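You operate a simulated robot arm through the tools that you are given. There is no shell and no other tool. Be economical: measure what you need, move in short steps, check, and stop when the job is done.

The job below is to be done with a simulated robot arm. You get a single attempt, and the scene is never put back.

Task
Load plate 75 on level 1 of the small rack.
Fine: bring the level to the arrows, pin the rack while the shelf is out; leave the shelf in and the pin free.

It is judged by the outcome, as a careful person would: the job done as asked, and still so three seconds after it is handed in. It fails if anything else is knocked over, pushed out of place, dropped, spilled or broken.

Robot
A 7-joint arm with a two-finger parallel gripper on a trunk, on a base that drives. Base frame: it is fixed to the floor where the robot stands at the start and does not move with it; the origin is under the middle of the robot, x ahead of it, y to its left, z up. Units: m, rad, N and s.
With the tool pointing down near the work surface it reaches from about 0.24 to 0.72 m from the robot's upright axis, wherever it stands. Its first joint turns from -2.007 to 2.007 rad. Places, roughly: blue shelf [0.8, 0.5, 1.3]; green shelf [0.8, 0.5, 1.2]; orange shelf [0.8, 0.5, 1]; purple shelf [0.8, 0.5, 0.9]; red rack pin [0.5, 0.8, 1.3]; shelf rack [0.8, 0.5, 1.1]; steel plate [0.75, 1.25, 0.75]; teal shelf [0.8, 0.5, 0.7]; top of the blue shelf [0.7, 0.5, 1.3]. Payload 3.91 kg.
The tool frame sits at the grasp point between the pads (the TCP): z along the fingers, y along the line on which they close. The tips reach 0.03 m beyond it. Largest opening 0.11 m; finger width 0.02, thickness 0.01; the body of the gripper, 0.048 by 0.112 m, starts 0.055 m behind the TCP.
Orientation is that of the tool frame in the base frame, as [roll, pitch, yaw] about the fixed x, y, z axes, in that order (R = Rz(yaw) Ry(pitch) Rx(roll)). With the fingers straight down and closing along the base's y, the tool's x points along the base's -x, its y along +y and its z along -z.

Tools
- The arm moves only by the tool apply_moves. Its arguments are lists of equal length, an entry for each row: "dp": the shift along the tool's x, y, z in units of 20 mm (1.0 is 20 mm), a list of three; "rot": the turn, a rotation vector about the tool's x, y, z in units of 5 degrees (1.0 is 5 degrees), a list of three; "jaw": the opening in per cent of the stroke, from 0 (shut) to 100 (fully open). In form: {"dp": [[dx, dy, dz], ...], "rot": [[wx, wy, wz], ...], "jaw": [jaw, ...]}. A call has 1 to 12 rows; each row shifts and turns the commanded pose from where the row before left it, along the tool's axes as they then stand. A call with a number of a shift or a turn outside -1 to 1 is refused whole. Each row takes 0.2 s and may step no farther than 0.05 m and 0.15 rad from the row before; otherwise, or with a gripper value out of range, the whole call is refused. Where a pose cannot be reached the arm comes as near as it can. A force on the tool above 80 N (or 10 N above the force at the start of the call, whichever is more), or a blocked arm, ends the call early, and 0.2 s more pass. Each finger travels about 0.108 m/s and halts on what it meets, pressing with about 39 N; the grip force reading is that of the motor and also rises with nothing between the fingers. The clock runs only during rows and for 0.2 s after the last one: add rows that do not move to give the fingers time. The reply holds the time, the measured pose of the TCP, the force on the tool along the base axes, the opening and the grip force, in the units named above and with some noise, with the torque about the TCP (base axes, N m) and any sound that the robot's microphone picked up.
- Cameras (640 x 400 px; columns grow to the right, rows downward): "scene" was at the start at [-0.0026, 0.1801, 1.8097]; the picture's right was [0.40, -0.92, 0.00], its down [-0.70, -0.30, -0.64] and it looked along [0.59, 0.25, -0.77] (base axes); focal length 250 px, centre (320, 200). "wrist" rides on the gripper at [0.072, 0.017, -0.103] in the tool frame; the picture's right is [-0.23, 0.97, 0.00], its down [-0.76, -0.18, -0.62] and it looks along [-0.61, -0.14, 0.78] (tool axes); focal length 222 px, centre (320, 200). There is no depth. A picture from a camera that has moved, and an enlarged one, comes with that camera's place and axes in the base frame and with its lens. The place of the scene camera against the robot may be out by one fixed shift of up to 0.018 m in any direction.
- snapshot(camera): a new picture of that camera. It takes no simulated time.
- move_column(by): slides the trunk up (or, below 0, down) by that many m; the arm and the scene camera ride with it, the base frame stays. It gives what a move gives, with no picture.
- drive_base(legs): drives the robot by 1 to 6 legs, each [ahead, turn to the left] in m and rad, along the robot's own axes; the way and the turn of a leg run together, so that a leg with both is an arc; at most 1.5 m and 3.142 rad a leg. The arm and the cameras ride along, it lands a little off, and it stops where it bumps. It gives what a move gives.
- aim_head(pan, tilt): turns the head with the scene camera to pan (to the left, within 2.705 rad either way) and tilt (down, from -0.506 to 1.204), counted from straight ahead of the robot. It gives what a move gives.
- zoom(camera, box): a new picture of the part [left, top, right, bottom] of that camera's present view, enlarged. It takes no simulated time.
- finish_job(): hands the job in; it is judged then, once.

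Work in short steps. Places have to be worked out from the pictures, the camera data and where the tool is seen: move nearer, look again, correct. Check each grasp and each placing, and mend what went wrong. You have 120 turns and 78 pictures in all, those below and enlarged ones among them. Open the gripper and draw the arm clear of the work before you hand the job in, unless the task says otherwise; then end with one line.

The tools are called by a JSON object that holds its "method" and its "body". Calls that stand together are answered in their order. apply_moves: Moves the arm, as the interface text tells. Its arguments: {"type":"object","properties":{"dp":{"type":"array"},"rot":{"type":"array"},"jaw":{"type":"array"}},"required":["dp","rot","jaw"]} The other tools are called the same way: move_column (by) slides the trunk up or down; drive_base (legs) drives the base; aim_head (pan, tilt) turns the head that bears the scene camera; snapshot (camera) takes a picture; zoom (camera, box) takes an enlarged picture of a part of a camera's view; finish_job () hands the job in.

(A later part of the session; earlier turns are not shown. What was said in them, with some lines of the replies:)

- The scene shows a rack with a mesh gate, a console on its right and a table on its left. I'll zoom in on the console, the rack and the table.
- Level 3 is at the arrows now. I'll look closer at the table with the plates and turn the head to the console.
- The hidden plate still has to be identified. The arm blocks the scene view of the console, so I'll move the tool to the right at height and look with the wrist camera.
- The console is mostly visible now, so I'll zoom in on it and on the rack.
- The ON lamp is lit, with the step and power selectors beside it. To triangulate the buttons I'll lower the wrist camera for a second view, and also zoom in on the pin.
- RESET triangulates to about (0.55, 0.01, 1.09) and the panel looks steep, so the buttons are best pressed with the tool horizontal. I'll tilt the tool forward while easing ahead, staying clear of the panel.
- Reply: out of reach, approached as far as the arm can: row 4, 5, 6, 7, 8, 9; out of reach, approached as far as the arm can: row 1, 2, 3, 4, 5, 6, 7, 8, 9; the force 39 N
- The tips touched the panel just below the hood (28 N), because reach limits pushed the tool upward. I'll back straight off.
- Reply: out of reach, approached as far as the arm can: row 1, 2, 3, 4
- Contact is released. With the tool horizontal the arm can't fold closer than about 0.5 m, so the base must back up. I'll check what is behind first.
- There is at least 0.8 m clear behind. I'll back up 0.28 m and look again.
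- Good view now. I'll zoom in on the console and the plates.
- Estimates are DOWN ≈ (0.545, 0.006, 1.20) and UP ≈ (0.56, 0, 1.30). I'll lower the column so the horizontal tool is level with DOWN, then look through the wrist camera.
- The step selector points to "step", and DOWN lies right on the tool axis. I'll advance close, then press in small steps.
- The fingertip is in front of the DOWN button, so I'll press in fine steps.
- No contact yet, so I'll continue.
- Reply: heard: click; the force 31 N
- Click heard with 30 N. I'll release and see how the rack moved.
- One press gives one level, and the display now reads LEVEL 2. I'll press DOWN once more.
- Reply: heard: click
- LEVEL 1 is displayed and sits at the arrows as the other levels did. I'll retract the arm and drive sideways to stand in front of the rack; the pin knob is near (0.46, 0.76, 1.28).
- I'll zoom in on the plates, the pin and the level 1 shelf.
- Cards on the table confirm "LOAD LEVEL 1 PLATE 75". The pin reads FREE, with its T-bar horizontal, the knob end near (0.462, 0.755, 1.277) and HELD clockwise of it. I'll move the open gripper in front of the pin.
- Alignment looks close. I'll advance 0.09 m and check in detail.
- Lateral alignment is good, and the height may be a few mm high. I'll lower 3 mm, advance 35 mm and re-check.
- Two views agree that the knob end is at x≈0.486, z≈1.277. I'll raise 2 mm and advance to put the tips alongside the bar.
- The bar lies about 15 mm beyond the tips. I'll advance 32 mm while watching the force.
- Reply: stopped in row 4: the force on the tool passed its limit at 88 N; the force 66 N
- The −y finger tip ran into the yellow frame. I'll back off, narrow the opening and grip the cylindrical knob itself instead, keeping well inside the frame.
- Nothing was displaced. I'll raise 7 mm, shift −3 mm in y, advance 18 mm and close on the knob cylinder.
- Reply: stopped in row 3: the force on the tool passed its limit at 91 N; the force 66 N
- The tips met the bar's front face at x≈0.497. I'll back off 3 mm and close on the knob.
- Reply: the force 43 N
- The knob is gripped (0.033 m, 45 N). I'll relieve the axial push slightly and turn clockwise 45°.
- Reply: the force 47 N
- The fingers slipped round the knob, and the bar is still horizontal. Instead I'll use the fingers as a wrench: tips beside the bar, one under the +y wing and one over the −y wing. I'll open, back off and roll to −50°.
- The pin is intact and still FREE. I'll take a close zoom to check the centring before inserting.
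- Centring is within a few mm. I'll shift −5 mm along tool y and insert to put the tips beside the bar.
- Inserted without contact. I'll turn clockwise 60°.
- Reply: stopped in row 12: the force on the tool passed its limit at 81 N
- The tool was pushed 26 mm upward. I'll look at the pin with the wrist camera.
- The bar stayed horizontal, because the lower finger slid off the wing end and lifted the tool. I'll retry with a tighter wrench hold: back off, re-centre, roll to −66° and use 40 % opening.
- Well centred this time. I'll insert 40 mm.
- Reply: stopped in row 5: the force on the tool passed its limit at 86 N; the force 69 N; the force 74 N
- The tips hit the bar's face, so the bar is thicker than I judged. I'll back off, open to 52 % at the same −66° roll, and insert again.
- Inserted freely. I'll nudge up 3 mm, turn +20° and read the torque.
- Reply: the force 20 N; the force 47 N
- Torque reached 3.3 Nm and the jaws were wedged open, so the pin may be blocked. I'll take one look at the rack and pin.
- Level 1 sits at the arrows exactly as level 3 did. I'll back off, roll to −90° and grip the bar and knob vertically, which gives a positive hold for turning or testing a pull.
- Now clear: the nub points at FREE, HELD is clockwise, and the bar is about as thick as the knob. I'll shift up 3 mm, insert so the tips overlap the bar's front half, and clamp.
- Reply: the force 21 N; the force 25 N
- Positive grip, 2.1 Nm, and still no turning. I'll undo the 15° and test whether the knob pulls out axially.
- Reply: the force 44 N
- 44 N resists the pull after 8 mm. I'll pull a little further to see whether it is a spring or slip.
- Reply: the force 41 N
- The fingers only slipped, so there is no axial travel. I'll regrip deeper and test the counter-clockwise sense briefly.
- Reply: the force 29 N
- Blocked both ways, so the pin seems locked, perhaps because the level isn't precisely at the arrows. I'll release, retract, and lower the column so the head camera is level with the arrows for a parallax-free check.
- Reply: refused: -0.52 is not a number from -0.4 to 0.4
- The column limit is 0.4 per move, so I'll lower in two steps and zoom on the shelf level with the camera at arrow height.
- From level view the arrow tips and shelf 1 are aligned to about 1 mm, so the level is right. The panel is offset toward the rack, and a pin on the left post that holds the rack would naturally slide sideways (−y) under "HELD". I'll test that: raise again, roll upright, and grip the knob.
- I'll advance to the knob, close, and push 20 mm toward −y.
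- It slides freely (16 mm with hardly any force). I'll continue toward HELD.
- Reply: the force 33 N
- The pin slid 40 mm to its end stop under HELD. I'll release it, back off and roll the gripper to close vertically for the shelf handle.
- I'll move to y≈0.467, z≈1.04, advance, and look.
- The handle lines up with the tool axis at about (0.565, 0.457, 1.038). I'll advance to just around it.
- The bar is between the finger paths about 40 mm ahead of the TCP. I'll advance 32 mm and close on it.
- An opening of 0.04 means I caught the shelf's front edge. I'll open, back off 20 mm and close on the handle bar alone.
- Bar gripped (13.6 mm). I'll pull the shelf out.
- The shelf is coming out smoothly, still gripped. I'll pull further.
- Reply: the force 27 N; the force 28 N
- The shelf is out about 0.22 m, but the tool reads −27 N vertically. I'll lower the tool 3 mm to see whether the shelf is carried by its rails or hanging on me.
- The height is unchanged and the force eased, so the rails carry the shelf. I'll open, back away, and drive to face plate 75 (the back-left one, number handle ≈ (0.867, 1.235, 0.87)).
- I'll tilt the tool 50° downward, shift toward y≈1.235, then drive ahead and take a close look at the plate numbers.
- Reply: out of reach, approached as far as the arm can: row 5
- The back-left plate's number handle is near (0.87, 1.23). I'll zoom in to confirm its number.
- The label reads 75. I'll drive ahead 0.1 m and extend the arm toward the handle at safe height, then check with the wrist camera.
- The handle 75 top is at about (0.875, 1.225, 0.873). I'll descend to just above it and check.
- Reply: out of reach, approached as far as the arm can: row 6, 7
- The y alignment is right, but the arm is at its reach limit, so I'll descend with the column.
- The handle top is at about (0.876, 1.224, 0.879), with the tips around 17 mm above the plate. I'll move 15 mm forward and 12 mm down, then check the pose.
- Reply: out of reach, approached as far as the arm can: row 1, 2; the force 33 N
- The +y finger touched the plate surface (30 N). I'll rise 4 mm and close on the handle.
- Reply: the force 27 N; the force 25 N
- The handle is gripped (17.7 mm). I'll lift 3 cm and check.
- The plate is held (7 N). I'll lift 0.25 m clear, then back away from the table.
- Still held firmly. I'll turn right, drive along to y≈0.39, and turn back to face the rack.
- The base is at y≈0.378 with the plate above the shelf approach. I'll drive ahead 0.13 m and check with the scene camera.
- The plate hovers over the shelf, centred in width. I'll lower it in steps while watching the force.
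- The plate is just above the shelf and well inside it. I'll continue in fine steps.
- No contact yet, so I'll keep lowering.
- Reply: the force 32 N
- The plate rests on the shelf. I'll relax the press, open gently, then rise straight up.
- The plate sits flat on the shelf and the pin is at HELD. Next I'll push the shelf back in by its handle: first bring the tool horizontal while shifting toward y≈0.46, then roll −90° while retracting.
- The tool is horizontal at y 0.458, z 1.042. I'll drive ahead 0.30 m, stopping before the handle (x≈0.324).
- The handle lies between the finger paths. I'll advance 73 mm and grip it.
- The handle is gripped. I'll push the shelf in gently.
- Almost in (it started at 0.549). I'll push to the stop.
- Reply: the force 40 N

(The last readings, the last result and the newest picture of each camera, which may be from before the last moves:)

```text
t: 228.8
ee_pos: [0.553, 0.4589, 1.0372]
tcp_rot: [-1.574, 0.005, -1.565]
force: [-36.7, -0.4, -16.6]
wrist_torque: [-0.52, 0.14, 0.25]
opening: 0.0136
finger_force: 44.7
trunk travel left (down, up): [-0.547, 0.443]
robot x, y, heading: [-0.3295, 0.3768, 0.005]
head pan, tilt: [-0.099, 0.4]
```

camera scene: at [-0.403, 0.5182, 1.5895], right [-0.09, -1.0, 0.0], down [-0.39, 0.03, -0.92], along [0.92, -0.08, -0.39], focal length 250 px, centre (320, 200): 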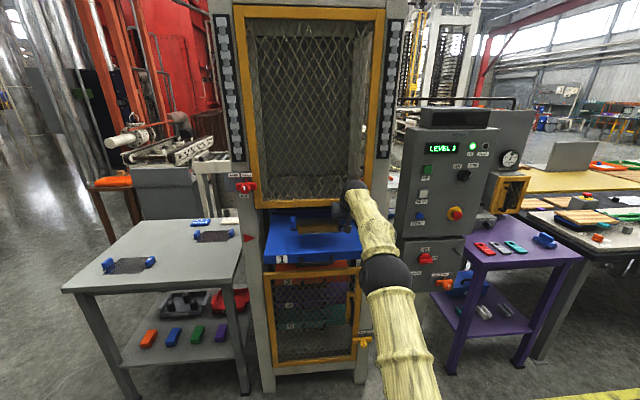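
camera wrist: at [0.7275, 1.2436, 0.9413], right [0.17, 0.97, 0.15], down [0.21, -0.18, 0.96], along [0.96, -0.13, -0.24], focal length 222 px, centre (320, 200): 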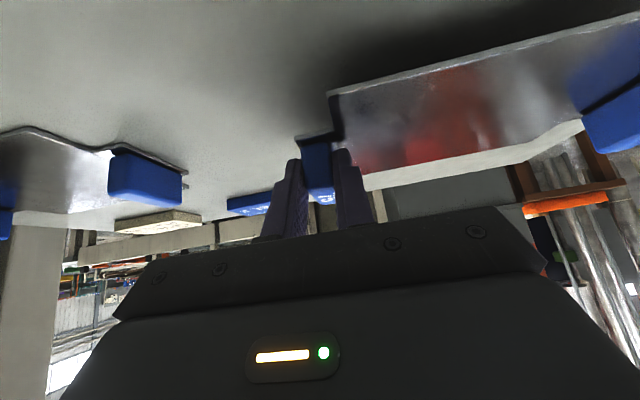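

The shelf is against its stop (−37 N). I'll relax, release the handle and back off.

{"method": "apply_moves", "body": {"dp": [[0, 0, -0.2], [0, 0, 0], [0, 0, 0], [0, 0, -1], [0, 0, -1], [0, 0, -1], [0, 0, -1], [0, 0, -1], [0, 0, -1], [0, 0, -1], [0, 0, -1], [0, 0, -1]], "rot": [[0, 0, 0], [0, 0, 0], [0, 0, 0], [0, 0, 0], [0, 0, 0], [0, 0, 0], [0, 0, 0], [0, 0, 0], [0, 0, 0], [0, 0, 0], [0, 0, 0], [0, 0, 0]], "jaw": [0, 60, 60, 60, 60, 60, 60, 60, 60, 60, 60, 60]}}

{"method": "move_column", "body": {"by": 0.234}}

{"method": "apply_moves", "body": {"dp": [[0, 0, 0], [0, 0, 0], [0, 0, 0], [0, 0, 0], [0, 0, 0], [0, 0, 0], [0, 0, 0], [0, 0, 0], [0, 0, 0]], "rot": [[0, 0, 1], [0, 0, 1], [0, 0, 1], [0, 0, 1], [0, 0, 1], [0, 0, 1], [0, 0, 1], [0, 0, 1], [0, 0, 1]], "jaw": [60, 60, 60, 60, 60, 60, 60, 60, 60]}}

{"method": "apply_moves", "body": {"dp": [[0, 0, 0], [0, 0, 0], [0, 0, 0], [0, 0, 0], [0, 0, 0], [0, 0, 0], [0, 0, 0], [0, 0, 0], [0, 0, 0], [0, 0, 0]], "rot": [[0, 0, 1], [0, 0, 1], [0, 0, 1], [0, 0, 1], [0, 0, 1], [0, 0, 1], [0, 0, 1], [0, 0, 1], [0, 0, 1], [0, 0, 0]], "jaw": [60, 60, 60, 60, 60, 60, 60, 60, 60, 60]}}

{"method": "apply_moves", "body": {"dp": [[0, 1, 0], [0, 1, 0], [0, 1, 0], [0, 1, 0], [0, 1, 0], [0, 1, 0], [0, 1, 0], [0, 1, 0], [0, 1, 0], [0, 1, 0], [0, 1, 0], [0, 1, 0]], "rot": [[0, 0, 0], [0, 0, 0], [0, 0, 0], [0, 0, 0], [0, 0, 0], [0, 0, 0], [0, 0, 0], [0, 0, 0], [0, 0, 0], [0, 0, 0], [0, 0, 0], [0, 0, 0]], "jaw": [60, 60, 60, 60, 60, 60, 60, 60, 60, 60, 60, 60]}}

```text
t: 231.4
ee_pos: [0.3695, 0.4579, 1.0391]
tcp_rot: [-1.57, 0.005, -1.564]
force: [0.6, 0.2, -0.7]
wrist_torque: [0.0, -0.03, 0.04]
opening: 0.066
finger_force: 0.0
trunk travel left (down, up): [-0.547, 0.443]
robot x, y, heading: [-0.3258, 0.3766, 0.003]
head pan, tilt: [-0.099, 0.4]
```

```text
t: 233.9
ee_pos: [0.3696, 0.4572, 1.2731]
tcp_rot: [-1.57, 0.006, -1.564]
force: [0.4, -0.6, -0.4]
wrist_torque: [-0.01, 0.02, 0.02]
opening: 0.0661
finger_force: 0.1
trunk travel left (down, up): [-0.781, 0.209]
robot x, y, heading: [-0.3269, 0.379, 0.004]
head pan, tilt: [-0.099, 0.4]
```

```text
t: 235.9
ee_pos: [0.3699, 0.4571, 1.2749]
tcp_rot: [-1.569, 0.793, -1.565]
force: [-0.7, -0.3, -1.2]
wrist_torque: [-0.01, -0.05, 0.02]
opening: 0.0658
finger_force: 0.0
trunk travel left (down, up): [-0.781, 0.209]
robot x, y, heading: [-0.3262, 0.3789, 0.001]
head pan, tilt: [-0.099, 0.4]
```

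```text
t: 238.1
ee_pos: [0.3708, 0.4567, 1.2734]
tcp_rot: [1.552, 1.563, 1.557]
force: [0.7, -0.9, -0.5]
wrist_torque: [0.01, 0.01, -0.03]
opening: 0.066
finger_force: 0.0
trunk travel left (down, up): [-0.781, 0.209]
robot x, y, heading: [-0.3284, 0.3772, 0.001]
head pan, tilt: [-0.099, 0.4]
```

```text
t: 240.7
ee_pos: [0.3684, 0.6993, 1.2757]
tcp_rot: [1.583, 1.564, 1.592]
force: [0.5, 0.7, -0.3]
wrist_torque: [0.0, -0.03, -0.03]
opening: 0.066
finger_force: 0.0
trunk travel left (down, up): [-0.781, 0.209]
robot x, y, heading: [-0.3288, 0.3817, 0.001]
head pan, tilt: [-0.099, 0.4]
```

I'll align with the knob (y≈0.716, z≈1.271), advance and close on it.

{"method": "apply_moves", "body": {"dp": [[0.25, 0.8, 0], [0, 0, 0.9], [0, 0, 0.9], [0, 0, 0.9], [0, 0, 0.9], [0, 0, 0.7], [0, 0, 0], [0, 0, 0], [0, 0, 0], [0, 0, 0]], "rot": [[0, 0, 0], [0, 0, 0], [0, 0, 0], [0, 0, 0], [0, 0, 0], [0, 0, 0], [0, 0, 0], [0, 0, 0], [0, 0, 0], [0, 0, 0]], "jaw": [60, 60, 60, 60, 60, 60, 60, 10, 10, 10]}}

```text
t: 242.9
ee_pos: [0.4539, 0.7154, 1.2706]
tcp_rot: [1.535, 1.566, 1.541]
force: [1.0, 2.3, 1.4]
wrist_torque: [0.02, 0.09, 0.14]
opening: 0.0324
finger_force: 44.8
trunk travel left (down, up): [-0.781, 0.209]
robot x, y, heading: [-0.3275, 0.3763, 0.005]
head pan, tilt: [-0.099, 0.4]
```

Knob gripped (32 mm). I'll slide it back to FREE, 40 mm toward +y, to the stop.

{"method": "apply_moves", "body": {"dp": [[0, 0.4, 0], [0, 0.4, 0], [0, 0.4, 0], [0, 0.4, 0], [0, 0.3, 0], [0, 0.3, 0], [0, 0, 0]], "rot": [[0, 0, 0], [0, 0, 0], [0, 0, 0], [0, 0, 0], [0, 0, 0], [0, 0, 0], [0, 0, 0]], "jaw": [10, 10, 10, 10, 10, 10, 10]}}

```text
t: 244.5
ee_pos: [0.4539, 0.755, 1.2709]
tcp_rot: [1.547, 1.564, 1.55]
force: [-7.5, -10.9, -4.0]
wrist_torque: [-0.3, -0.1, -0.54]
opening: 0.0323
finger_force: 44.7
trunk travel left (down, up): [-0.781, 0.209]
robot x, y, heading: [-0.327, 0.3761, 0.003]
head pan, tilt: [-0.099, 0.4]
```

The pin is at y 0.755, against its FREE stop as at the start. I'll release, back off, drive away a little and take a final look.

{"method": "apply_moves", "body": {"dp": [[0, -0.1, 0], [0, 0, 0], [0, 0, 0], [0, 0, -1], [0, 0, -1], [0, 0, -1], [0, 0, -1], [0, 0, -1], [0, 0, -1]], "rot": [[0, 0, 0], [0, 0, 0], [0, 0, 0], [0, 0, 0], [0, 0, 0], [0, 0, 0], [0, 0, 0], [0, 0, 0], [0, 0, 0]], "jaw": [10, 60, 60, 60, 60, 60, 60, 60, 60]}}

{"method": "drive_base", "body": {"legs": [[-0.15, 0]]}}

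{"method": "aim_head", "body": {"pan": 0.1, "tilt": 0.35}}

{"method": "zoom", "body": {"camera": "scene", "box": [160, 80, 480, 280]}}

```text
t: 246.5
ee_pos: [0.334, 0.7547, 1.2714]
tcp_rot: [1.388, 1.566, 1.395]
force: [0.0, -0.1, 0.0]
wrist_torque: [0.03, -0.03, 0.01]
opening: 0.066
finger_force: 0.0
trunk travel left (down, up): [-0.781, 0.209]
robot x, y, heading: [-0.3272, 0.3797, 0.003]
head pan, tilt: [-0.099, 0.4]
```

```text
t: 248.0
ee_pos: [0.1825, 0.7543, 1.2715]
tcp_rot: [1.403, 1.566, 1.409]
force: [0.3, -0.5, -0.2]
wrist_torque: [0.03, -0.01, -0.03]
opening: 0.0663
finger_force: 0.0
trunk travel left (down, up): [-0.781, 0.209]
robot x, y, heading: [-0.4761, 0.3787, 0.011]
head pan, tilt: [-0.099, 0.4]
```

```text
t: 248.7
ee_pos: [0.1828, 0.7546, 1.2712]
tcp_rot: [1.54, 1.566, 1.546]
force: [1.4, 1.1, -0.5]
wrist_torque: [-0.01, 0.0, -0.02]
opening: 0.0662
finger_force: 0.1
trunk travel left (down, up): [-0.781, 0.209]
robot x, y, heading: [-0.4744, 0.377, 0.01]
head pan, tilt: [0.099, 0.351]
```

```text
2.00 times, centred on (320, 180) of scene
camera zoom: at [-0.459, 0.5357, 1.7112], right [0.1, -0.99, 0.0], down [-0.34, -0.04, -0.94], along [0.93, 0.1, -0.34], focal length 500 px, centre (320, 240)
```

zoom: 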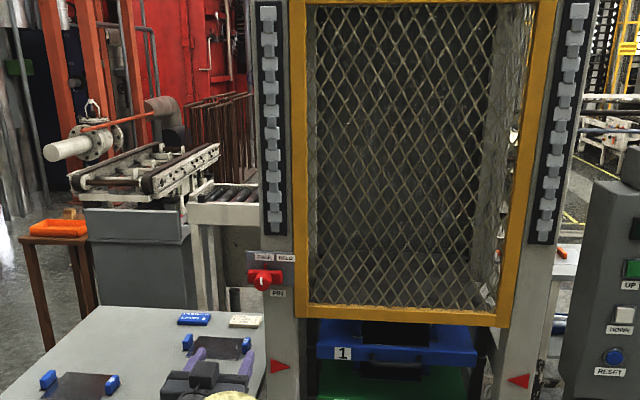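

The final view shows the pin under FREE, the level 1 shelf in with the plate on it, and the arm clear. I'm handing the job in.

{"method": "finish_job", "body": {}}

```text
The job is handed in.
```

Plate 75 is on level 1 of the small rack: the level is at the arrows, the rack was pinned while the shelf was out, and the shelf is now in with the pin free.
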